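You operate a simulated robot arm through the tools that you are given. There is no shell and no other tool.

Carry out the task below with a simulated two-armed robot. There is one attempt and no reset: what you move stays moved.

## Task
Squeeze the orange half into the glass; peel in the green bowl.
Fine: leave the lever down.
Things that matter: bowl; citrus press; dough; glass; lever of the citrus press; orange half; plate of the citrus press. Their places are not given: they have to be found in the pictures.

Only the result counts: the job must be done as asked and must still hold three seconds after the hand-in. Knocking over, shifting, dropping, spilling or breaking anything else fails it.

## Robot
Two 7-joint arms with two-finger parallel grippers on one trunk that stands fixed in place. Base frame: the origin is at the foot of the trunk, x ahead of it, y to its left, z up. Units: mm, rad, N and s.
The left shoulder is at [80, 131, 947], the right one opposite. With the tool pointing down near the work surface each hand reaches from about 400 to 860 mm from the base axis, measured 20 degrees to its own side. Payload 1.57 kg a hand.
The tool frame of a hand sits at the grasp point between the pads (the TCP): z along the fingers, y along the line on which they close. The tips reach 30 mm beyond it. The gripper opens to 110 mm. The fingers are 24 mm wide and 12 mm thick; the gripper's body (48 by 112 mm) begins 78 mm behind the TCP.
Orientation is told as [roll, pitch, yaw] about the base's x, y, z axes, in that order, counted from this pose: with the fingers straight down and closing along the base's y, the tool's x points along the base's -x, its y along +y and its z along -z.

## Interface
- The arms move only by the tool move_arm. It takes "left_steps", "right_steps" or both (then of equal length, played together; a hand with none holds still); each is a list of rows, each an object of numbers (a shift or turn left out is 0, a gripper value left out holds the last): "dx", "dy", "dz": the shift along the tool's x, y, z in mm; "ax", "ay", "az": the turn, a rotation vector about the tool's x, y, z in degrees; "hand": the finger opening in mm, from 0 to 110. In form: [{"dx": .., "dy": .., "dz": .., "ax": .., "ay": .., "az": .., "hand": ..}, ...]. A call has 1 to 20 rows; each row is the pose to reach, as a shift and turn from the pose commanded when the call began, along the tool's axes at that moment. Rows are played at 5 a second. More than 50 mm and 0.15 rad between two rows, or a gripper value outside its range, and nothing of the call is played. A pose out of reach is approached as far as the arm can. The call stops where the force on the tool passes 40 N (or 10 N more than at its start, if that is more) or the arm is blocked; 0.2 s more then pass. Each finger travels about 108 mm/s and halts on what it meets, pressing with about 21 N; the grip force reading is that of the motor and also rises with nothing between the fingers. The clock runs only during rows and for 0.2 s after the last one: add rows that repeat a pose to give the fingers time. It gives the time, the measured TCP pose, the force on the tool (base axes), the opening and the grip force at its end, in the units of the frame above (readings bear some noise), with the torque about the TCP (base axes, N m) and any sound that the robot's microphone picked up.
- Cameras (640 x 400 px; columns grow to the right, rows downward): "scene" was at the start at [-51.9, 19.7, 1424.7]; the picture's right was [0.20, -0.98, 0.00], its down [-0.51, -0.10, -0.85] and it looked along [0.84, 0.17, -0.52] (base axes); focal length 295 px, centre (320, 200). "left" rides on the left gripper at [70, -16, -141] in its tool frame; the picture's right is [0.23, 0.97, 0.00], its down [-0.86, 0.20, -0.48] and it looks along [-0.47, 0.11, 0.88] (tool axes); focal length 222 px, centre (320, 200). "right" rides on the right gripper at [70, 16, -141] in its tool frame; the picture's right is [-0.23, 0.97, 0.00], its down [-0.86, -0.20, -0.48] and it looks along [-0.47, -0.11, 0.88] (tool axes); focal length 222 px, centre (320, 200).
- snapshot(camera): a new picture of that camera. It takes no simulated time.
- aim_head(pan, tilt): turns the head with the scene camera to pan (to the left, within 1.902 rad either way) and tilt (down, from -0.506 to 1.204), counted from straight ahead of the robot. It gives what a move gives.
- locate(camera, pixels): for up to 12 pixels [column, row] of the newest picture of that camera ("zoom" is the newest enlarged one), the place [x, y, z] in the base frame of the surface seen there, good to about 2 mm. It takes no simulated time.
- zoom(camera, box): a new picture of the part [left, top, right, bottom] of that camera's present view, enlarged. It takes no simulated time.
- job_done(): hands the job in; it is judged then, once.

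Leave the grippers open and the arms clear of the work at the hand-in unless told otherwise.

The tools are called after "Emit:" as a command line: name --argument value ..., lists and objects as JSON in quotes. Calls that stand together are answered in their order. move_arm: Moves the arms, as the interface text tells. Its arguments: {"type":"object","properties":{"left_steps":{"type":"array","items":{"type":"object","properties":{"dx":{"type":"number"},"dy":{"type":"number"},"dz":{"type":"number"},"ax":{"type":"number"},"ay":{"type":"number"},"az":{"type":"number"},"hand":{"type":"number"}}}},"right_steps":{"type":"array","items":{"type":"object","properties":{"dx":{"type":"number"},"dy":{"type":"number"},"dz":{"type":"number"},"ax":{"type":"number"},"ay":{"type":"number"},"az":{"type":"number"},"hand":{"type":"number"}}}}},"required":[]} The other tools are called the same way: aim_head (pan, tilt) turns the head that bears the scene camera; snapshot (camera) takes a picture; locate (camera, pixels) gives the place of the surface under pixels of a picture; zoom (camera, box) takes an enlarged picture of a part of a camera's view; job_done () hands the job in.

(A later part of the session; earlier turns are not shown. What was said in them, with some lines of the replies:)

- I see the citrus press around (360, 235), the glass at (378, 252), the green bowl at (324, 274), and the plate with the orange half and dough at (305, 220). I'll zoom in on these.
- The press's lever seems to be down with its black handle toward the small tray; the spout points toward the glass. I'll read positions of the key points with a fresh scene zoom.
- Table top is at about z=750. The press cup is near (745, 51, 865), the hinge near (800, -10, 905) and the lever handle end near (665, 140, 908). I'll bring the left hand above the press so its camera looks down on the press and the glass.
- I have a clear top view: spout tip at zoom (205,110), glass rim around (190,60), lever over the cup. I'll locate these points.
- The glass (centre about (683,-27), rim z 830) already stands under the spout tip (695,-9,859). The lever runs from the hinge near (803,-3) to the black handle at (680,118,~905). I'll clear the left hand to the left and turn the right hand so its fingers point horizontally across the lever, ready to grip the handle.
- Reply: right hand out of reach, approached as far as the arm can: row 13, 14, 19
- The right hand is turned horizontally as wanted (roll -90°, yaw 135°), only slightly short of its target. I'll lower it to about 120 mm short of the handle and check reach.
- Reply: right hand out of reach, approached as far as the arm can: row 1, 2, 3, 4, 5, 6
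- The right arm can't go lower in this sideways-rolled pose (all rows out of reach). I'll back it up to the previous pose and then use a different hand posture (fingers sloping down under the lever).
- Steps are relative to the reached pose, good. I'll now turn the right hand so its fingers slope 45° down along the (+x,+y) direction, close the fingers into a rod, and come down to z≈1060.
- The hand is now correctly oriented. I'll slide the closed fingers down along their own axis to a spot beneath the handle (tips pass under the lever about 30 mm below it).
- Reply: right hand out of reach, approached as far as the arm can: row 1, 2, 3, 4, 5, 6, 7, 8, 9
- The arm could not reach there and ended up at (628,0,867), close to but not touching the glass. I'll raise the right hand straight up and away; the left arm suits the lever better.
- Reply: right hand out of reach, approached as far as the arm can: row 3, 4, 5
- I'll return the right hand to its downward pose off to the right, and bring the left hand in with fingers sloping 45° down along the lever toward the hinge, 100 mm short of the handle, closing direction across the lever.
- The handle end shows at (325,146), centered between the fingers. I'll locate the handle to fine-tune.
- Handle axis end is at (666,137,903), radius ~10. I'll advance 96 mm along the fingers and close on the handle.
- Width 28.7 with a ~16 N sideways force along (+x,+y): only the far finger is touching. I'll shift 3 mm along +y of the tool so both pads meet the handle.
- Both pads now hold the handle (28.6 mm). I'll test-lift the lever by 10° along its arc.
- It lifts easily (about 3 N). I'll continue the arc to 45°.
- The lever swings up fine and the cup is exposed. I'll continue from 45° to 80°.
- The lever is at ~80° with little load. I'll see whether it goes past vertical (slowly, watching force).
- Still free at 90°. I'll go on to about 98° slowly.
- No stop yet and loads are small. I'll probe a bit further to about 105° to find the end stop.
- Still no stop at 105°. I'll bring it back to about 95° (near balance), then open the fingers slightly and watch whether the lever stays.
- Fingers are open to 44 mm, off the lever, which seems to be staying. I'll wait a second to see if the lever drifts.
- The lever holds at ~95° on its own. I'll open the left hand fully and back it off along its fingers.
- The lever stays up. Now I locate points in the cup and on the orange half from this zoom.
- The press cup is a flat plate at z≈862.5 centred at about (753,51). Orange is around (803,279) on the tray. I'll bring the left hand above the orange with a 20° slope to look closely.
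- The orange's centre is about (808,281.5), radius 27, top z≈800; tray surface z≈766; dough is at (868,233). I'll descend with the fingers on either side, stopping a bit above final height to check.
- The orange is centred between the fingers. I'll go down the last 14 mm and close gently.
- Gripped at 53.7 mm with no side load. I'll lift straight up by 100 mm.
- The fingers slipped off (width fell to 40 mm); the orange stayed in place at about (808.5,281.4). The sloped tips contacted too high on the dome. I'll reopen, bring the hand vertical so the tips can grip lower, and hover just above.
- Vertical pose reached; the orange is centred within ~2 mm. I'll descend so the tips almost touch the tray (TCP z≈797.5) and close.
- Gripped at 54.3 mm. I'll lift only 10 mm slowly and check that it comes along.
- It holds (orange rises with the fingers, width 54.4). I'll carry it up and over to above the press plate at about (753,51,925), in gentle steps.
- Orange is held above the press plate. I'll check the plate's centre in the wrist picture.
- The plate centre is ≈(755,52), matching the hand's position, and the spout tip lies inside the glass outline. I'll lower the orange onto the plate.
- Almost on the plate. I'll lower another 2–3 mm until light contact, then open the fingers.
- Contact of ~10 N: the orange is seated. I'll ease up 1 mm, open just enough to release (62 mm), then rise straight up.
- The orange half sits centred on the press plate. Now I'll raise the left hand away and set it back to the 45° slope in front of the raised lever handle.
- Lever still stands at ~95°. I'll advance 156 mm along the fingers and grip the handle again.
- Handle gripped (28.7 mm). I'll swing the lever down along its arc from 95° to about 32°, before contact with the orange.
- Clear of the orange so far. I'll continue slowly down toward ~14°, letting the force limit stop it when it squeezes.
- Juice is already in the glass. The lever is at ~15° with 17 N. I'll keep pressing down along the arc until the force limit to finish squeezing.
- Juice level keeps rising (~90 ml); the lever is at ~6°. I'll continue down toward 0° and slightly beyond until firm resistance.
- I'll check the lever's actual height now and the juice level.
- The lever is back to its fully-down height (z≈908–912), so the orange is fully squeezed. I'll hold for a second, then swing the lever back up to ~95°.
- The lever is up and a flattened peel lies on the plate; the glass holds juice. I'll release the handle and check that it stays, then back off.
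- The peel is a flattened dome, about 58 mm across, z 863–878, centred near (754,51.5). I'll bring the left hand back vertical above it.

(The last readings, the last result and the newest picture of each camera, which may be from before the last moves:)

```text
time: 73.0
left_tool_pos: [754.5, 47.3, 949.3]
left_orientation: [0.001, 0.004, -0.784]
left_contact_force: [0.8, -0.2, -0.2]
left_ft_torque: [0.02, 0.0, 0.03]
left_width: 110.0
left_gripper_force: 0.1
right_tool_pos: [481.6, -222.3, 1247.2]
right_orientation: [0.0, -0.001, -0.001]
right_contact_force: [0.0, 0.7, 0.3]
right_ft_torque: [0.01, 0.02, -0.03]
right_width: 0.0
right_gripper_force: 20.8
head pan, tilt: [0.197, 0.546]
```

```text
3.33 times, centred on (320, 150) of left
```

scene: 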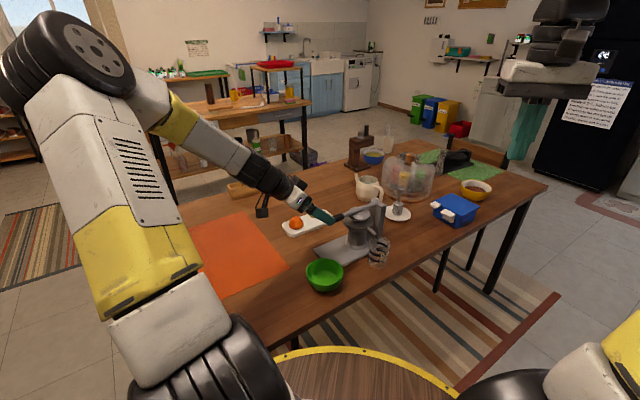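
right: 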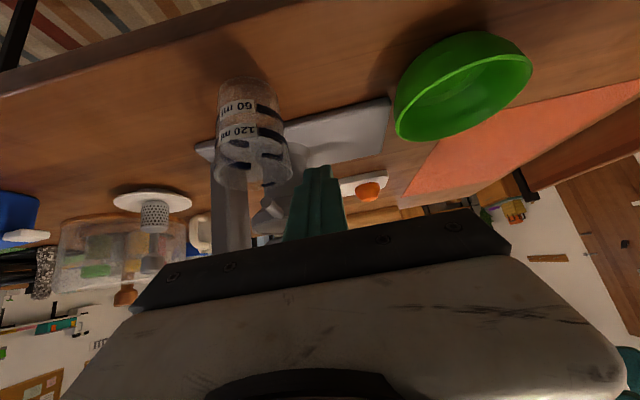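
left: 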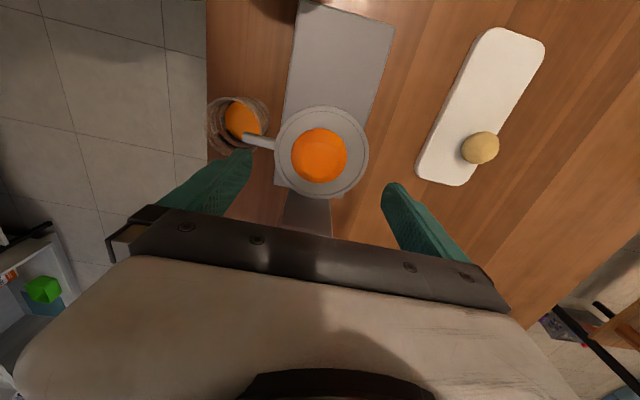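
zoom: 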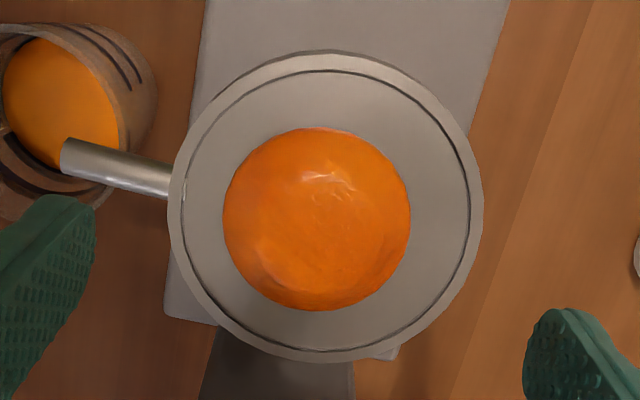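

The peel's centre is ~2 mm in x_t and ~1 mm in −y_t from the TCP, and slightly off the plate centre. The glass shows juice under the spout. I'll descend with the tips just above the plate's low rim, and close to centre and grip the peel.

Emit:
move_arm --left_steps '[{"dx": 1.5, "dy": 0.5, "dz": 18, "hand": 90}, {"dx": 3.5, "dy": 1, "dz": 36, "hand": 80}, {"dx": 3.5, "dy": 1, "dz": 46, "hand": 80}, {"dx": 3.5, "dy": 1, "dz": 52, "hand": 80}, {"dx": 3.5, "dy": 1, "dz": 52, "hand": 70}, {"dx": 3.5, "dy": 1, "dz": 52, "hand": 64}, {"dx": 3.5, "dy": 1, "dz": 52, "hand": 61}, {"dx": 3.5, "dy": 1, "dz": 52, "hand": 61}]'

Emit:
zoom --camera "left" --box '[240, 110, 400, 230]'

Emit:
zoom --camera "scene" --box '[335, 180, 395, 235]'

```text
time: 74.8
left_tool_pos: [752.0, 50.7, 896.2]
left_orientation: [0.001, 0.001, -0.786]
left_contact_force: [0.1, 0.0, 0.2]
left_ft_torque: [-0.02, 0.03, 0.01]
left_width: 61.2
left_gripper_force: 0.5
right_tool_pos: [482.2, -221.5, 1247.0]
right_orientation: [-0.001, 0.0, 0.0]
right_contact_force: [-0.1, 0.5, 1.2]
right_ft_torque: [-0.02, -0.01, 0.01]
right_width: 0.0
right_gripper_force: 21.0
head pan, tilt: [0.197, 0.546]
```

```text
3.33 times, centred on (320, 170) of left
```

zoom: 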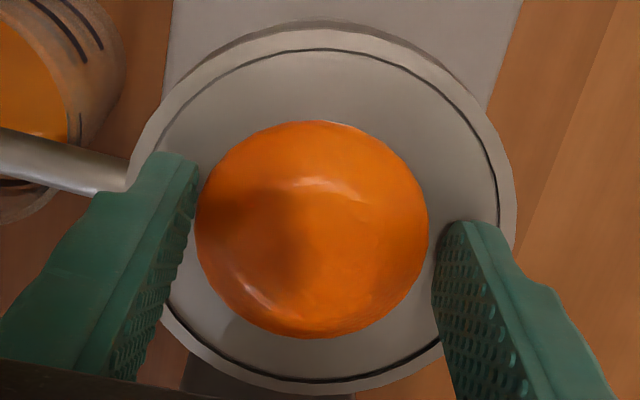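

```text
7.27 times, centred on (365, 208) of scene
```

zoom: 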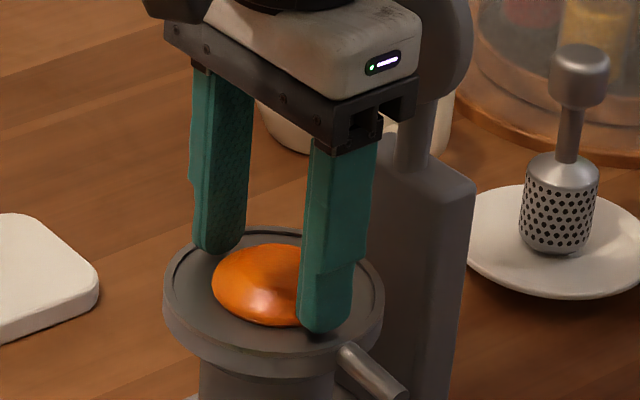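

The tips straddle the peel just above the rim. I'll close to grip/centre it, holding height.

Emit:
move_arm --left_steps '[{"hand": 58}, {"hand": 52}, {"hand": 40}, {"hand": 40}]'

Emit:
zoom --camera "left" --box '[240, 110, 400, 230]'

```text
time: 75.8
left_tool_pos: [752.7, 51.0, 895.3]
left_orientation: [-0.001, -0.001, -0.786]
left_contact_force: [0.2, -1.4, -0.6]
left_ft_torque: [0.0, -0.04, 0.01]
left_width: 57.5
left_gripper_force: 20.7
right_tool_pos: [481.8, -221.0, 1246.3]
right_orientation: [-0.001, 0.0, -0.002]
right_contact_force: [-0.2, -0.7, 0.0]
right_ft_torque: [-0.02, -0.03, -0.02]
right_width: 0.1
right_gripper_force: 20.8
head pan, tilt: [0.197, 0.546]
```

```text
3.33 times, centred on (320, 170) of left
```

zoom: 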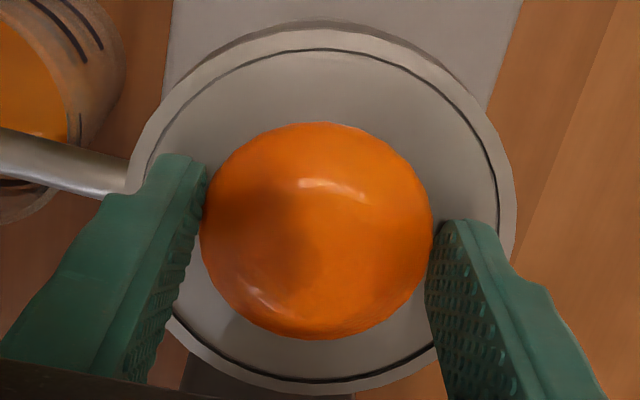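

Holding at 57.5 mm, now centred. To grip lower, I'll open slightly to 60 mm, go down ~2.5 mm to the plate, and close again.

Emit:
move_arm --left_steps '[{"hand": 60}, {"hand": 60}, {"dz": 1.5, "hand": 60}, {"dz": 2.5, "hand": 60}, {"dz": 2.5, "hand": 60}]'

```text
time: 77.0
left_tool_pos: [752.1, 51.3, 893.2]
left_orientation: [0.001, 0.0, -0.786]
left_contact_force: [-0.8, -0.2, 0.7]
left_ft_torque: [-0.01, -0.03, 0.03]
left_width: 60.3
left_gripper_force: 0.8
right_tool_pos: [482.7, -221.5, 1247.3]
right_orientation: [0.0, 0.001, -0.001]
right_contact_force: [0.2, -0.3, 0.2]
right_ft_torque: [0.01, 0.01, -0.01]
right_width: 0.0
right_gripper_force: 21.0
head pan, tilt: [0.197, 0.546]
```

No contact yet at 893.2. I'll lower a little more, then close and lift 8 mm very slowly.

Emit:
move_arm --left_steps '[{"dz": 0.5, "hand": 60}, {"dz": 0.9, "hand": 60}, {"dz": 0.9, "hand": 56}, {"dz": 0.9, "hand": 45}, {"dz": 0.9, "hand": 40}, {"dz": 0.9, "hand": 40}, {"dz": 0.9, "hand": 40}]'

```text
time: 78.6
left_tool_pos: [753.7, 51.7, 892.8]
left_orientation: [0.0, 0.001, -0.785]
left_contact_force: [0.5, 1.7, 4.2]
left_ft_torque: [0.02, -0.02, 0.06]
left_width: 58.0
left_gripper_force: 21.1
right_tool_pos: [481.5, -221.5, 1246.0]
right_orientation: [0.0, -0.001, 0.0]
right_contact_force: [0.0, -0.5, 0.2]
right_ft_torque: [0.0, -0.03, -0.03]
right_width: 0.2
right_gripper_force: 20.9
head pan, tilt: [0.197, 0.546]
```

The tips just touch the plate (4 N) and the grip is 58.0 mm — as low as possible. Now a slow lift of 8 mm.

Emit:
move_arm --left_steps '[{"dz": -1}, {"dz": -2}, {"dz": -3}, {"dz": -4.5}, {"dz": -6}, {"dz": -8}, {"dz": -8}]'

Emit:
zoom --camera "scene" --box '[335, 180, 395, 235]'

```text
time: 80.2
left_tool_pos: [752.8, 52.5, 901.6]
left_orientation: [0.0, -0.001, -0.785]
left_contact_force: [0.4, 0.0, -0.3]
left_ft_torque: [0.0, 0.0, -0.01]
left_width: 58.0
left_gripper_force: 20.9
right_tool_pos: [482.0, -221.0, 1246.5]
right_orientation: [0.001, 0.002, 0.0]
right_contact_force: [0.6, -0.5, -0.4]
right_ft_torque: [0.0, 0.01, 0.03]
right_width: 0.2
right_gripper_force: 21.1
head pan, tilt: [0.197, 0.546]
```

```text
7.27 times, centred on (365, 208) of scene
```

zoom: 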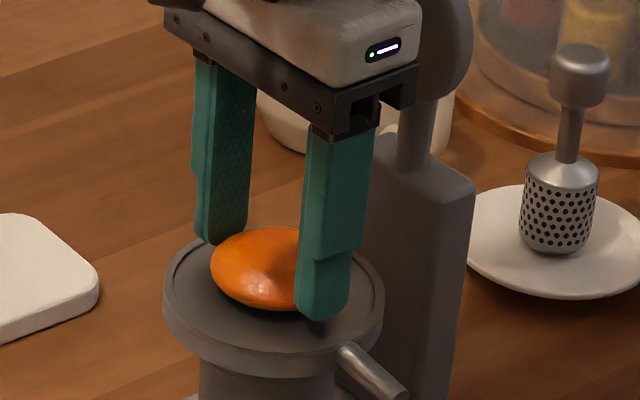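

The peel comes up with the fingers (58 mm held). The green bowl's centre is about (564,128), rim z≈802. I'll lift to z≈930 and carry the peel over it.

Emit:
move_arm --left_steps '[{"dz": -8}, {"dz": -18}, {"dz": -28}, {"dx": 6, "dy": -2.6, "dz": -28}, {"dx": 18, "dy": -7.7, "dz": -28}, {"dx": 35, "dy": -15, "dz": -28}, {"dx": 53, "dy": -22.8, "dz": -28}, {"dx": 71, "dy": -30.5, "dz": -28}, {"dx": 89, "dy": -38.2, "dz": -28}, {"dx": 107, "dy": -46, "dz": -28}, {"dx": 125, "dy": -53.7, "dz": -28}, {"dx": 143, "dy": -61.4, "dz": -28}, {"dx": 161, "dy": -69.1, "dz": -28}, {"dx": 175, "dy": -75.2, "dz": -28}, {"dx": 184, "dy": -79, "dz": -28}, {"dx": 187.2, "dy": -80.4, "dz": -28}, {"dx": 187.2, "dy": -80.4, "dz": -28}]'

Emit:
snapshot --camera "left"

Emit:
zoom --camera "scene" --box '[270, 160, 430, 310]'

```text
time: 83.8
left_tool_pos: [562.2, 128.2, 927.5]
left_orientation: [0.0, 0.0, -0.786]
left_contact_force: [-1.3, 0.2, -0.6]
left_ft_torque: [0.0, 0.01, 0.0]
left_width: 58.0
left_gripper_force: 21.0
right_tool_pos: [481.5, -220.8, 1247.0]
right_orientation: [-0.001, -0.001, 0.001]
right_contact_force: [0.1, -0.7, -0.2]
right_ft_torque: [0.01, 0.01, -0.02]
right_width: 0.0
right_gripper_force: 21.2
head pan, tilt: [0.197, 0.546]
```

```text
taken
```

left: 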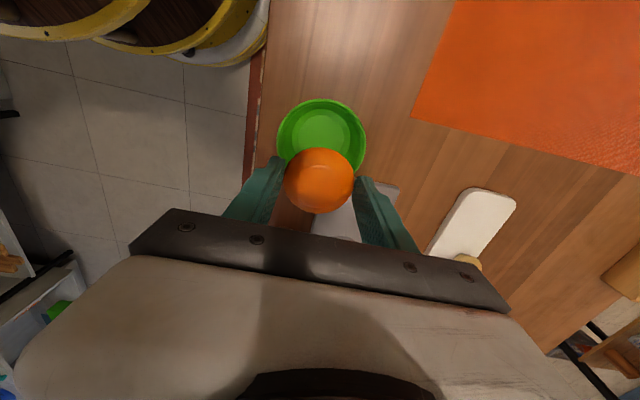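

```text
2.67 times, centred on (350, 235) of scene
```

zoom: 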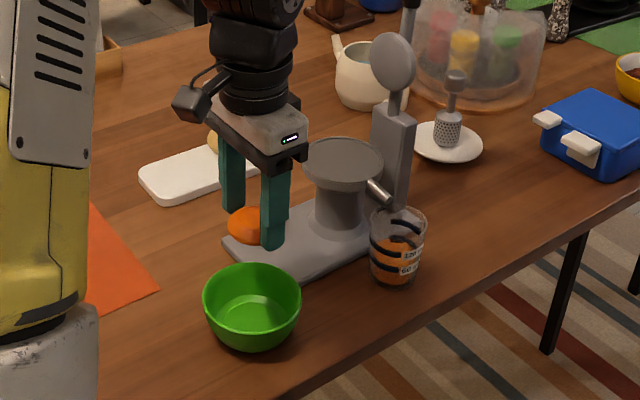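

I'll verify the bowl position relative to the hand.

Emit:
zoom --camera "left" --box '[260, 85, 380, 205]'

Emit:
locate --camera "left" --pixels '[[280, 130], [364, 140], [321, 101], [295, 107], [350, 107], [322, 130], [283, 150], [363, 155]]'

Emit:
locate --camera "scene" --pixels '[[307, 274], [343, 274], [325, 258], [325, 289], [325, 275]]'

```text
3.33 times, centred on (320, 145) of left
```

zoom: 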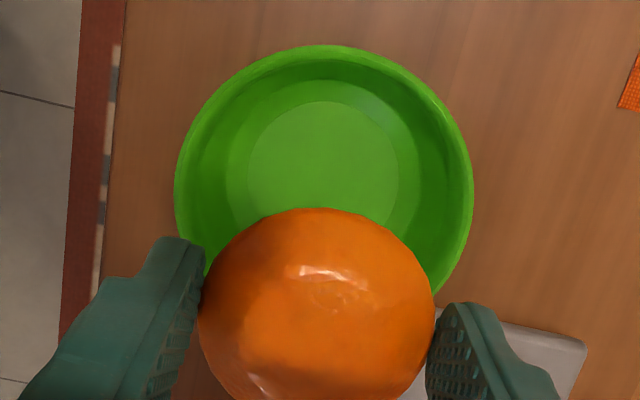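

```text
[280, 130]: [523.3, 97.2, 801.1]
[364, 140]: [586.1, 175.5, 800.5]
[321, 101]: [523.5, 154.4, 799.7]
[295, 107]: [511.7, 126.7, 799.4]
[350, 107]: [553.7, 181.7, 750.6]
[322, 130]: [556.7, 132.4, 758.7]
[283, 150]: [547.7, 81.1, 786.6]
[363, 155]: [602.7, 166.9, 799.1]
```

```text
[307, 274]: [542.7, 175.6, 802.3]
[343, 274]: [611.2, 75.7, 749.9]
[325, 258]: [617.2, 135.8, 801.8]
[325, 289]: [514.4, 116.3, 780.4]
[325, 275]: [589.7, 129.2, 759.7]
```

Bowl centre is (565,127.5), rim radius ~52, floor z≈759. I'll nudge 2 mm and lower until the tips are ~8 mm below the rim, then open slightly to drop the peel in.

Emit:
move_arm --left_steps '[{"dx": -1.4, "dy": 1.4, "dz": 20}, {"dx": -1.4, "dy": 1.4, "dz": 42}, {"dx": -1.4, "dy": 1.4, "dz": 64}, {"dx": -1.4, "dy": 1.4, "dz": 84}, {"dx": -1.4, "dy": 1.4, "dz": 97}, {"dx": -1.4, "dy": 1.4, "dz": 103.5}, {"dx": -1.4, "dy": 1.4, "dz": 103.5}]'

Emit:
zoom --camera "left" --box '[240, 90, 400, 230]'

Emit:
zoom --camera "scene" --box '[280, 210, 380, 310]'

```text
time: 85.4
left_tool_pos: [566.5, 128.4, 823.9]
left_orientation: [0.0, 0.0, -0.784]
left_contact_force: [1.2, 0.7, -0.2]
left_ft_torque: [-0.01, 0.02, 0.01]
left_width: 58.1
left_gripper_force: 21.2
right_tool_pos: [481.9, -219.8, 1247.4]
right_orientation: [-0.002, -0.001, -0.001]
right_contact_force: [0.5, -0.3, -0.8]
right_ft_torque: [-0.03, -0.02, -0.02]
right_width: 0.0
right_gripper_force: 20.8
head pan, tilt: [0.197, 0.546]
```

```text
2.86 times, centred on (320, 160) of left
```

zoom: 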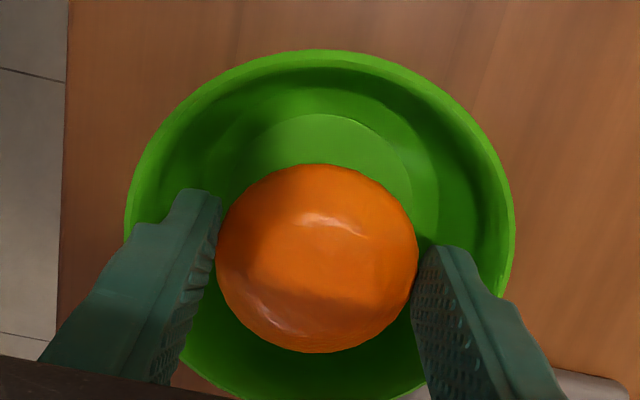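

```text
4.00 times, centred on (330, 260) of scene
```

zoom: 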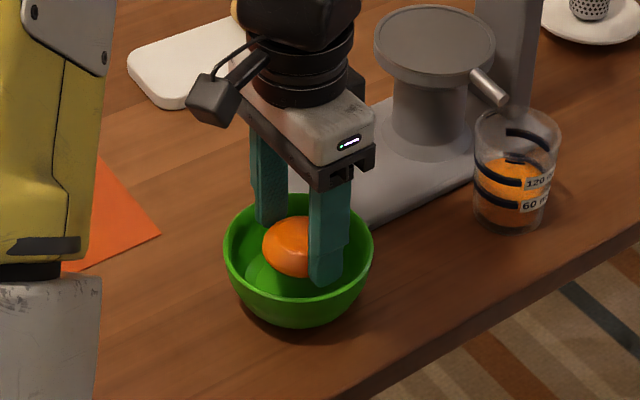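

The peel is inside the bowl's mouth, clear of the walls. I'll lower 6 mm more, open slightly to release, then rise.

Emit:
move_arm --left_steps '[{"dz": 3}, {"dz": 6}, {"dz": 6, "hand": 61}, {"dz": 6, "hand": 64}, {"dz": 6, "hand": 65}, {"dz": 0, "hand": 65}, {"dz": -25, "hand": 65}, {"dz": -60, "hand": 65}, {"dz": -100, "hand": 80}, {"dz": -100, "hand": 80}]'

Emit:
zoom --camera "scene" --box '[280, 190, 400, 310]'

Emit:
snapshot --camera "left"

```text
time: 87.6
left_tool_pos: [564.6, 127.8, 925.8]
left_orientation: [0.0, 0.0, -0.786]
left_contact_force: [0.1, 0.4, -1.6]
left_ft_torque: [-0.01, 0.04, 0.01]
left_width: 61.6
left_gripper_force: 0.0
right_tool_pos: [481.7, -221.8, 1246.9]
right_orientation: [0.001, 0.0, 0.001]
right_contact_force: [0.5, -0.3, -0.5]
right_ft_torque: [0.0, 0.0, 0.0]
right_width: 0.0
right_gripper_force: 21.1
head pan, tilt: [0.197, 0.546]
```

```text
3.33 times, centred on (340, 250) of scene
```

zoom: 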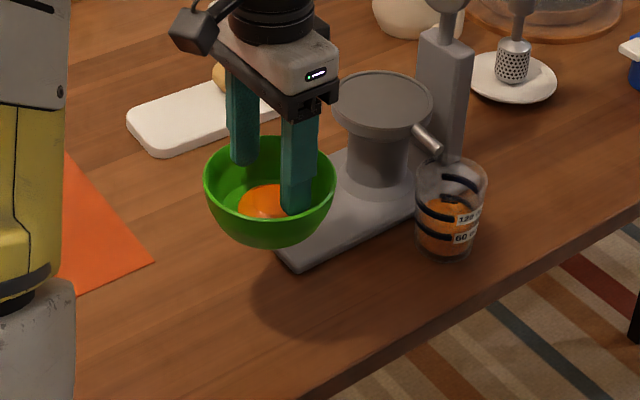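

```text
taken
```

left: 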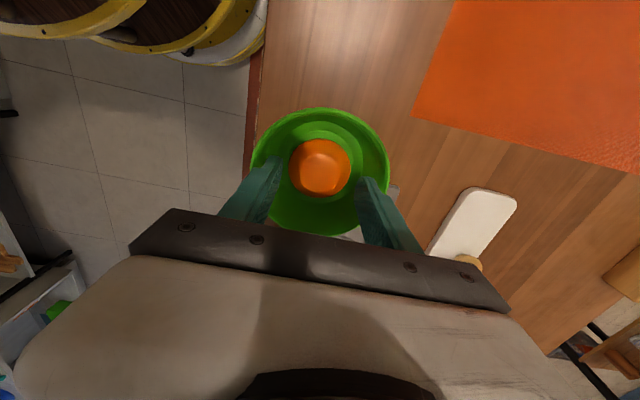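

The fingers wedged outward against the bowl's inner wall and the bowl came up with the hand (peel still inside it). I'll lower it straight back down gently without changing the fingers.

Emit:
move_arm --left_steps '[{"dz": 10}, {"dz": 25}, {"dz": 40}, {"dz": 55}, {"dz": 70}, {"dz": 82}, {"dz": 92}, {"dz": 98}, {"dz": 98}]'

Emit:
zoom --camera "scene" --box '[280, 210, 380, 310]'

```text
time: 89.6
left_tool_pos: [565.4, 124.6, 828.9]
left_orientation: [0.001, 0.0, -0.786]
left_contact_force: [-0.5, 0.5, -0.9]
left_ft_torque: [0.02, -0.02, 0.02]
left_width: 62.4
left_gripper_force: 0.1
right_tool_pos: [482.2, -221.3, 1246.8]
right_orientation: [0.002, 0.002, 0.001]
right_contact_force: [0.0, 0.8, 0.2]
right_ft_torque: [0.03, 0.01, 0.01]
right_width: 0.0
right_gripper_force: 21.1
head pan, tilt: [0.197, 0.546]
```

```text
4.00 times, centred on (330, 260) of scene
```

zoom: 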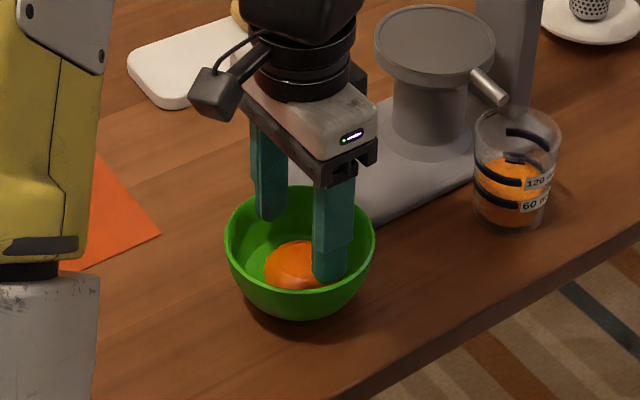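

The bowl is ~10 mm above the table. I'll continue down in small steps watching for the force.

Emit:
move_arm --left_steps '[{"dz": 2}, {"dz": 4}, {"dz": 6}, {"dz": 7}, {"dz": 8}]'

```text
time: 90.8
left_tool_pos: [564.3, 127.3, 821.0]
left_orientation: [0.003, -0.001, -0.786]
left_contact_force: [-4.3, -0.9, 19.6]
left_ft_torque: [-0.05, 0.17, -0.01]
left_width: 62.6
left_gripper_force: 0.0
right_tool_pos: [480.7, -222.3, 1246.0]
right_orientation: [-0.001, -0.002, 0.0]
right_contact_force: [-0.3, -0.2, 0.2]
right_ft_torque: [-0.02, 0.0, -0.01]
right_width: 0.0
right_gripper_force: 21.3
head pan, tilt: [0.197, 0.546]
```

The bowl is back on the table (20 N upward). I'll ease up 1 mm, close the fingers to free them from the wall (the peel lies below the tips), and then rise straight up.

Emit:
move_arm --left_steps '[{"dz": -0.7}, {"dz": -1, "hand": 60}, {"dz": -1, "hand": 54}, {"dz": -1, "hand": 50}, {"dz": -1, "hand": 50}]'

Emit:
zoom --camera "scene" --box '[280, 210, 380, 310]'

Emit:
zoom --camera "left" --box '[240, 90, 400, 230]'

```text
time: 92.0
left_tool_pos: [565.4, 127.1, 820.1]
left_orientation: [-0.001, 0.001, -0.786]
left_contact_force: [-0.2, 0.0, 0.0]
left_ft_torque: [-0.01, 0.0, 0.0]
left_width: 50.1
left_gripper_force: 0.1
right_tool_pos: [482.0, -221.1, 1246.4]
right_orientation: [0.0, 0.0, 0.0]
right_contact_force: [0.2, 0.0, -0.2]
right_ft_torque: [0.01, -0.02, 0.02]
right_width: 0.0
right_gripper_force: 20.9
head pan, tilt: [0.197, 0.546]
```

```text
4.00 times, centred on (330, 260) of scene
```

zoom: 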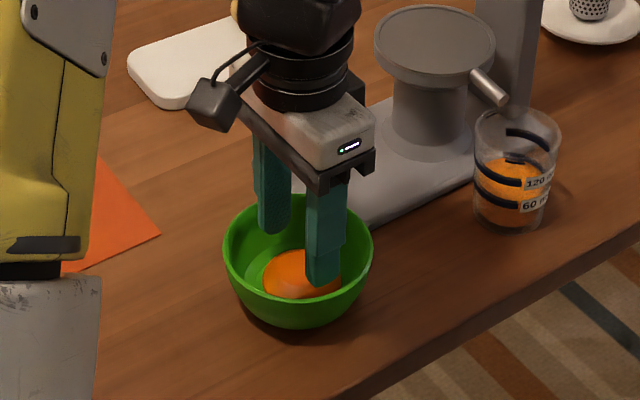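

```text
2.86 times, centred on (320, 160) of left
```

zoom: 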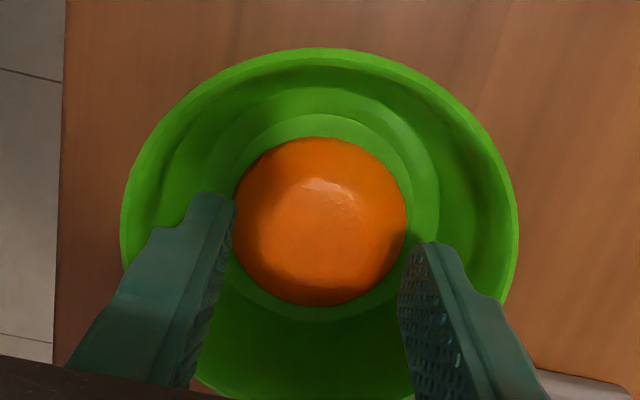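

The fingers are free, the peel lies on the bowl floor, and the bowl stands in place. I'll rise straight up with the fingers at 50 mm.

Emit:
move_arm --left_steps '[{"dz": -5}, {"dz": -15}, {"dz": -30}, {"dz": -60}, {"dz": -100}, {"dz": -140}, {"dz": -140}]'

Emit:
zoom --camera "scene" --box '[270, 150, 430, 310]'

Emit:
snapshot --camera "left"

```text
time: 93.6
left_tool_pos: [566.4, 128.6, 962.7]
left_orientation: [-0.001, 0.0, -0.785]
left_contact_force: [0.0, 0.7, -0.2]
left_ft_torque: [-0.01, -0.01, 0.0]
left_width: 50.3
left_gripper_force: 0.2
right_tool_pos: [482.4, -221.5, 1247.0]
right_orientation: [0.001, 0.0, 0.0]
right_contact_force: [0.4, -1.1, 0.2]
right_ft_torque: [0.01, -0.01, 0.01]
right_width: 0.0
right_gripper_force: 21.2
head pan, tilt: [0.197, 0.546]
```

```text
2.50 times, centred on (350, 230) of scene
```

zoom: 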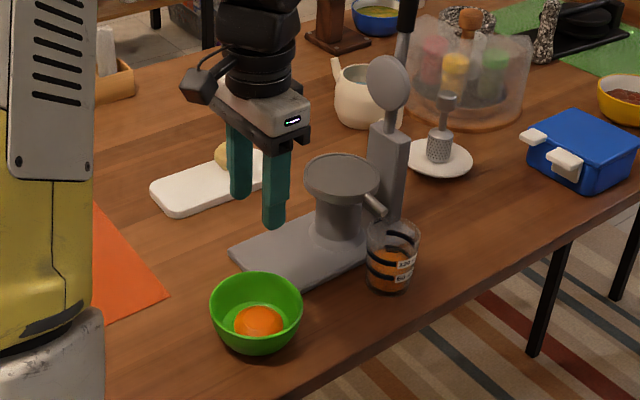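

```text
taken
```

left: 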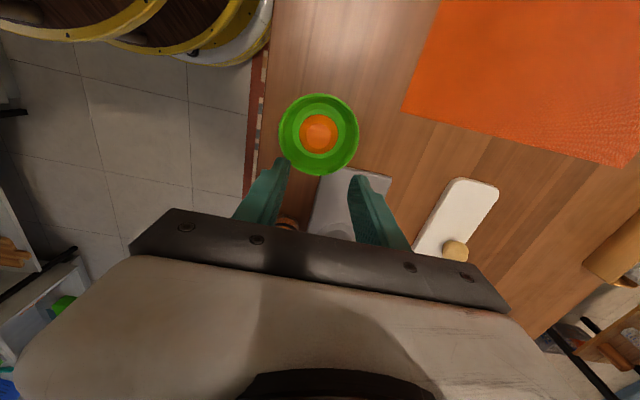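

Peel in the bowl, bowl standing where it was. Now I'll return to the lever handle to leave the lever down: move the left hand to the 45° slope in front of the raised handle.

Emit:
move_arm --left_steps '[{"dx": -21, "dy": 9.8, "dz": -28, "ay": -5, "hand": 80}, {"dx": -42, "dy": 19.6, "dz": -56, "ay": -11, "hand": 110}, {"dx": -63, "dy": 29.4, "dz": -84, "ay": -17}, {"dx": -84, "dy": 39.2, "dz": -112, "ay": -23}, {"dx": -105, "dy": 49, "dz": -140, "ay": -29}, {"dx": -126, "dy": 59, "dz": -168, "ay": -35}, {"dx": -147, "dy": 69, "dz": -196, "ay": -40}, {"dx": -167, "dy": 78.5, "dz": -224, "ay": -45}, {"dx": -167, "dy": 78.5, "dz": -224, "ay": -45}]'

Emit:
snapshot --camera "left"

```text
time: 95.6
left_tool_pos: [740.2, 64.5, 1187.2]
left_orientation: [0.0, -0.785, -0.786]
left_contact_force: [-0.5, -0.1, 0.2]
left_ft_torque: [0.02, 0.0, 0.02]
left_width: 110.1
left_gripper_force: 0.0
right_tool_pos: [481.8, -220.3, 1248.2]
right_orientation: [0.001, 0.001, 0.001]
right_contact_force: [0.0, -0.3, -0.4]
right_ft_torque: [0.0, 0.0, 0.0]
right_width: 0.4
right_gripper_force: 21.2
head pan, tilt: [0.197, 0.546]
```

```text
taken
```

left: 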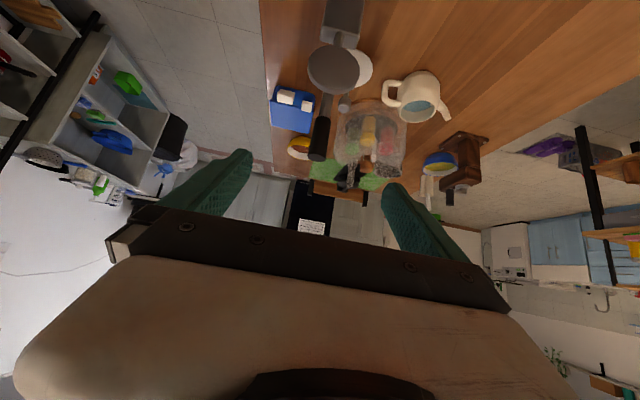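

Same view as before. I'll advance 152 mm and grip the handle.

Emit:
move_arm --left_steps '[{"dz": 40}, {"dz": 80}, {"dz": 120}, {"dx": 1, "dz": 152}, {"dx": 1, "dz": 152, "hand": 60}, {"dx": 1, "dz": 152, "hand": 10}, {"dx": 1, "dz": 152, "hand": 10}, {"dx": 1, "dz": 152, "hand": 10}]'

```text
time: 97.4
left_tool_pos: [816.4, -11.7, 1076.4]
left_orientation: [0.0, -0.787, -0.785]
left_contact_force: [1.7, 0.3, -0.5]
left_ft_torque: [-0.19, -0.25, 0.02]
left_width: 28.9
left_gripper_force: 20.8
right_tool_pos: [481.5, -221.4, 1246.4]
right_orientation: [0.0, 0.002, 0.0]
right_contact_force: [0.4, -0.8, 0.4]
right_ft_torque: [0.01, 0.0, 0.02]
right_width: 0.0
right_gripper_force: 21.1
head pan, tilt: [0.197, 0.546]
```

Gripped (28.9 mm). I'll swing the lever all the way down along its arc.

Emit:
move_arm --left_steps '[{"dx": 7.2, "dz": -7.9}, {"dx": 14.6, "dz": -15.5}, {"dx": 31, "dz": -29}, {"dx": 48.9, "dz": -40.4}, {"dx": 68.1, "dz": -49.6}, {"dx": 88.2, "dz": -56.3}, {"dx": 109, "dz": -60.5}, {"dx": 130.2, "dz": -62.2}, {"dx": 151.4, "dz": -61.2}, {"dx": 172.4, "dz": -57.8}, {"dx": 192.8, "dz": -51.7}, {"dx": 212.2, "dz": -43.3}, {"dx": 221.5, "dz": -38.1}, {"dx": 230.6, "dz": -32.5}, {"dx": 238, "dz": -27.1}, {"dx": 245, "dz": -21.5}, {"dx": 251, "dz": -16.4}, {"dx": 256.3, "dz": -11.2}, {"dx": 258.4, "dz": -9.1}, {"dx": 258.4, "dz": -9.1}]'

Emit:
zoom --camera "scene" --box '[270, 160, 430, 310]'

```text
time: 101.6
left_tool_pos: [680.9, 123.4, 901.4]
left_orientation: [0.004, -0.786, -0.788]
left_contact_force: [0.2, -1.7, 16.6]
left_ft_torque: [-0.03, -0.01, -0.24]
left_width: 28.9
left_gripper_force: 20.9
right_tool_pos: [481.8, -220.7, 1246.5]
right_orientation: [0.0, -0.002, 0.001]
right_contact_force: [-0.5, 0.0, 0.2]
right_ft_torque: [0.0, 0.02, 0.0]
right_width: 0.0
right_gripper_force: 21.3
head pan, tilt: [0.197, 0.546]
```

```text
2.67 times, centred on (350, 235) of scene
```

zoom: 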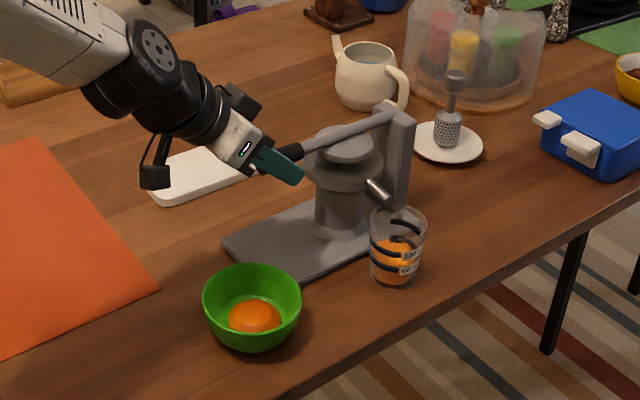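

The lever is fully down (16 N on the stop). I'll release the handle, open wide, and back off along the fingers.

Emit:
move_arm --left_steps '[{"dx": -0.7, "dz": -0.7}, {"dx": -0.7, "dz": -0.7, "hand": 45}, {"dx": -0.7, "dz": -0.7, "hand": 80}, {"dx": -0.7, "dz": -0.7, "hand": 110}, {"dx": -0.7, "dz": -0.7, "hand": 110}, {"dx": -0.7, "dz": -30}, {"dx": -0.7, "dz": -70}, {"dx": -0.7, "dz": -110}, {"dx": -0.7, "dz": -150}, {"dx": -0.7, "dz": -190}, {"dx": -0.7, "dz": -190}]'

Emit:
snapshot --camera "scene"

Emit:
zoom --camera "scene" --box '[280, 170, 420, 310]'

```text
time: 104.0
left_tool_pos: [587.0, 217.6, 1033.7]
left_orientation: [-0.002, -0.785, -0.783]
left_contact_force: [0.6, 0.3, -0.1]
left_ft_torque: [0.01, 0.0, 0.02]
left_width: 109.9
left_gripper_force: 0.1
right_tool_pos: [482.0, -222.5, 1247.3]
right_orientation: [-0.001, 0.0, -0.001]
right_contact_force: [0.5, -0.2, 0.2]
right_ft_torque: [-0.02, 0.0, 0.0]
right_width: 0.0
right_gripper_force: 21.2
head pan, tilt: [0.197, 0.546]
```

```text
taken
```

scene: 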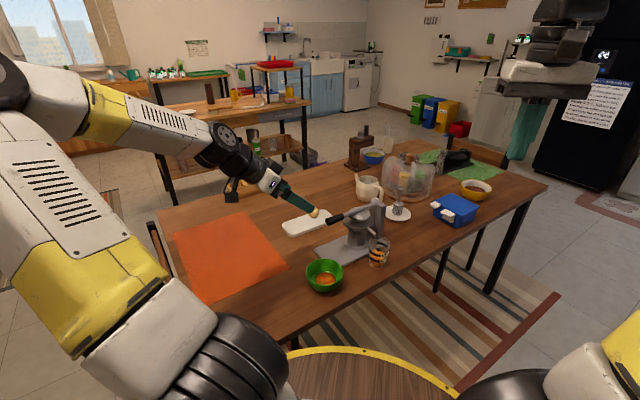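

```text
2.86 times, centred on (350, 240) of scene
```

zoom: 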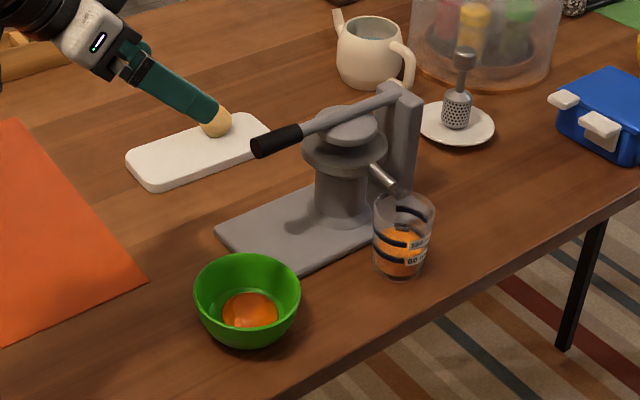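

Everything is in place: lever down, juice in the glass, peel in the bowl. I'll raise the left arm clear and open the right gripper.

Emit:
move_arm --left_steps '[{"dx": -6, "dy": 5, "dz": -38}, {"dx": -13, "dy": 11, "dz": -77}, {"dx": -20, "dy": 17, "dz": -116}, {"dx": -26, "dy": 23, "dz": -155}, {"dx": -33, "dy": 28, "dz": -193}, {"dx": -33, "dy": 28, "dz": -193}]' --right_steps '[{"dz": 0, "hand": 40}, {"dz": 0, "hand": 80}, {"dz": 0, "hand": 110}, {"dz": 0, "hand": 110}, {"dz": 0, "hand": 110}, {"dz": 0, "hand": 110}]'

Emit:
snapshot --camera "scene"

Emit:
zoom --camera "scene" --box '[290, 180, 410, 300]'

```text
time: 105.4
left_tool_pos: [526.1, 318.5, 1194.9]
left_orientation: [-0.001, -0.786, -0.785]
left_contact_force: [0.1, 0.5, 0.7]
left_ft_torque: [-0.02, 0.0, 0.01]
left_width: 110.1
left_gripper_force: 0.1
right_tool_pos: [482.4, -220.7, 1246.8]
right_orientation: [0.0, 0.0, -0.001]
right_contact_force: [0.9, -1.1, 0.1]
right_ft_torque: [-0.02, -0.01, -0.01]
right_width: 110.0
right_gripper_force: 0.2
head pan, tilt: [0.197, 0.546]
```

```text
taken
```

scene: 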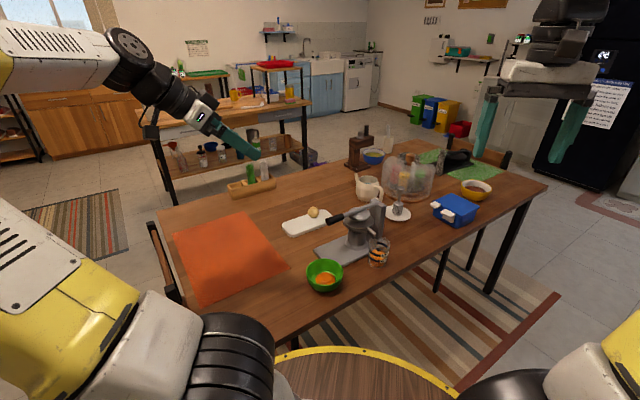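

```text
3.33 times, centred on (350, 240) of scene
```

zoom: 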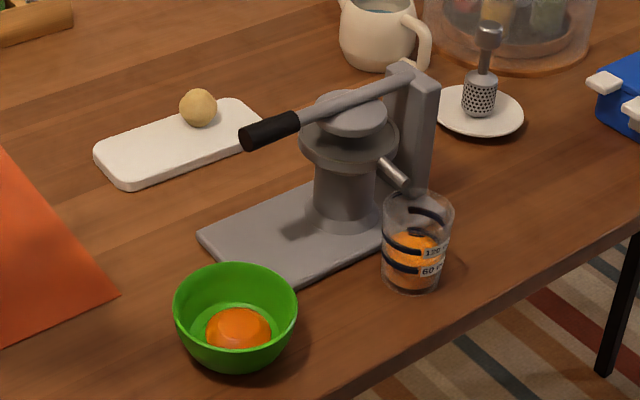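

The result holds: juice is in the glass under the spout, the peel is in the green bowl, the lever is down, the dough and tray are untouched, and both grippers are open and clear. Handing in.

Emit:
job_done

```text
The job is handed in.
```

The orange half is squeezed into the glass, the peel is in the green bowl, and the press lever is left down. I've handed the job in, and no verdict came back.

- **Juice:** it sits somewhere between the glass's 60 and 120 ml marks. The lever reached its end stop, so the orange was fully pressed.
- **Bowl lifted once:** while I was releasing the peel, the open fingers wedged against the bowl's wall and lifted it about 100 mm with the peel inside. I set it back down in the same spot (within a pixel or so in the picture), still upright.
- **First grip slipped:** my first attempt to lift the orange half slipped off, but the orange stayed where it was on the tray.
- **Everything else:** the tray and dough look undisturbed, the glass was never touched, and both grippers are open and clear of the table.
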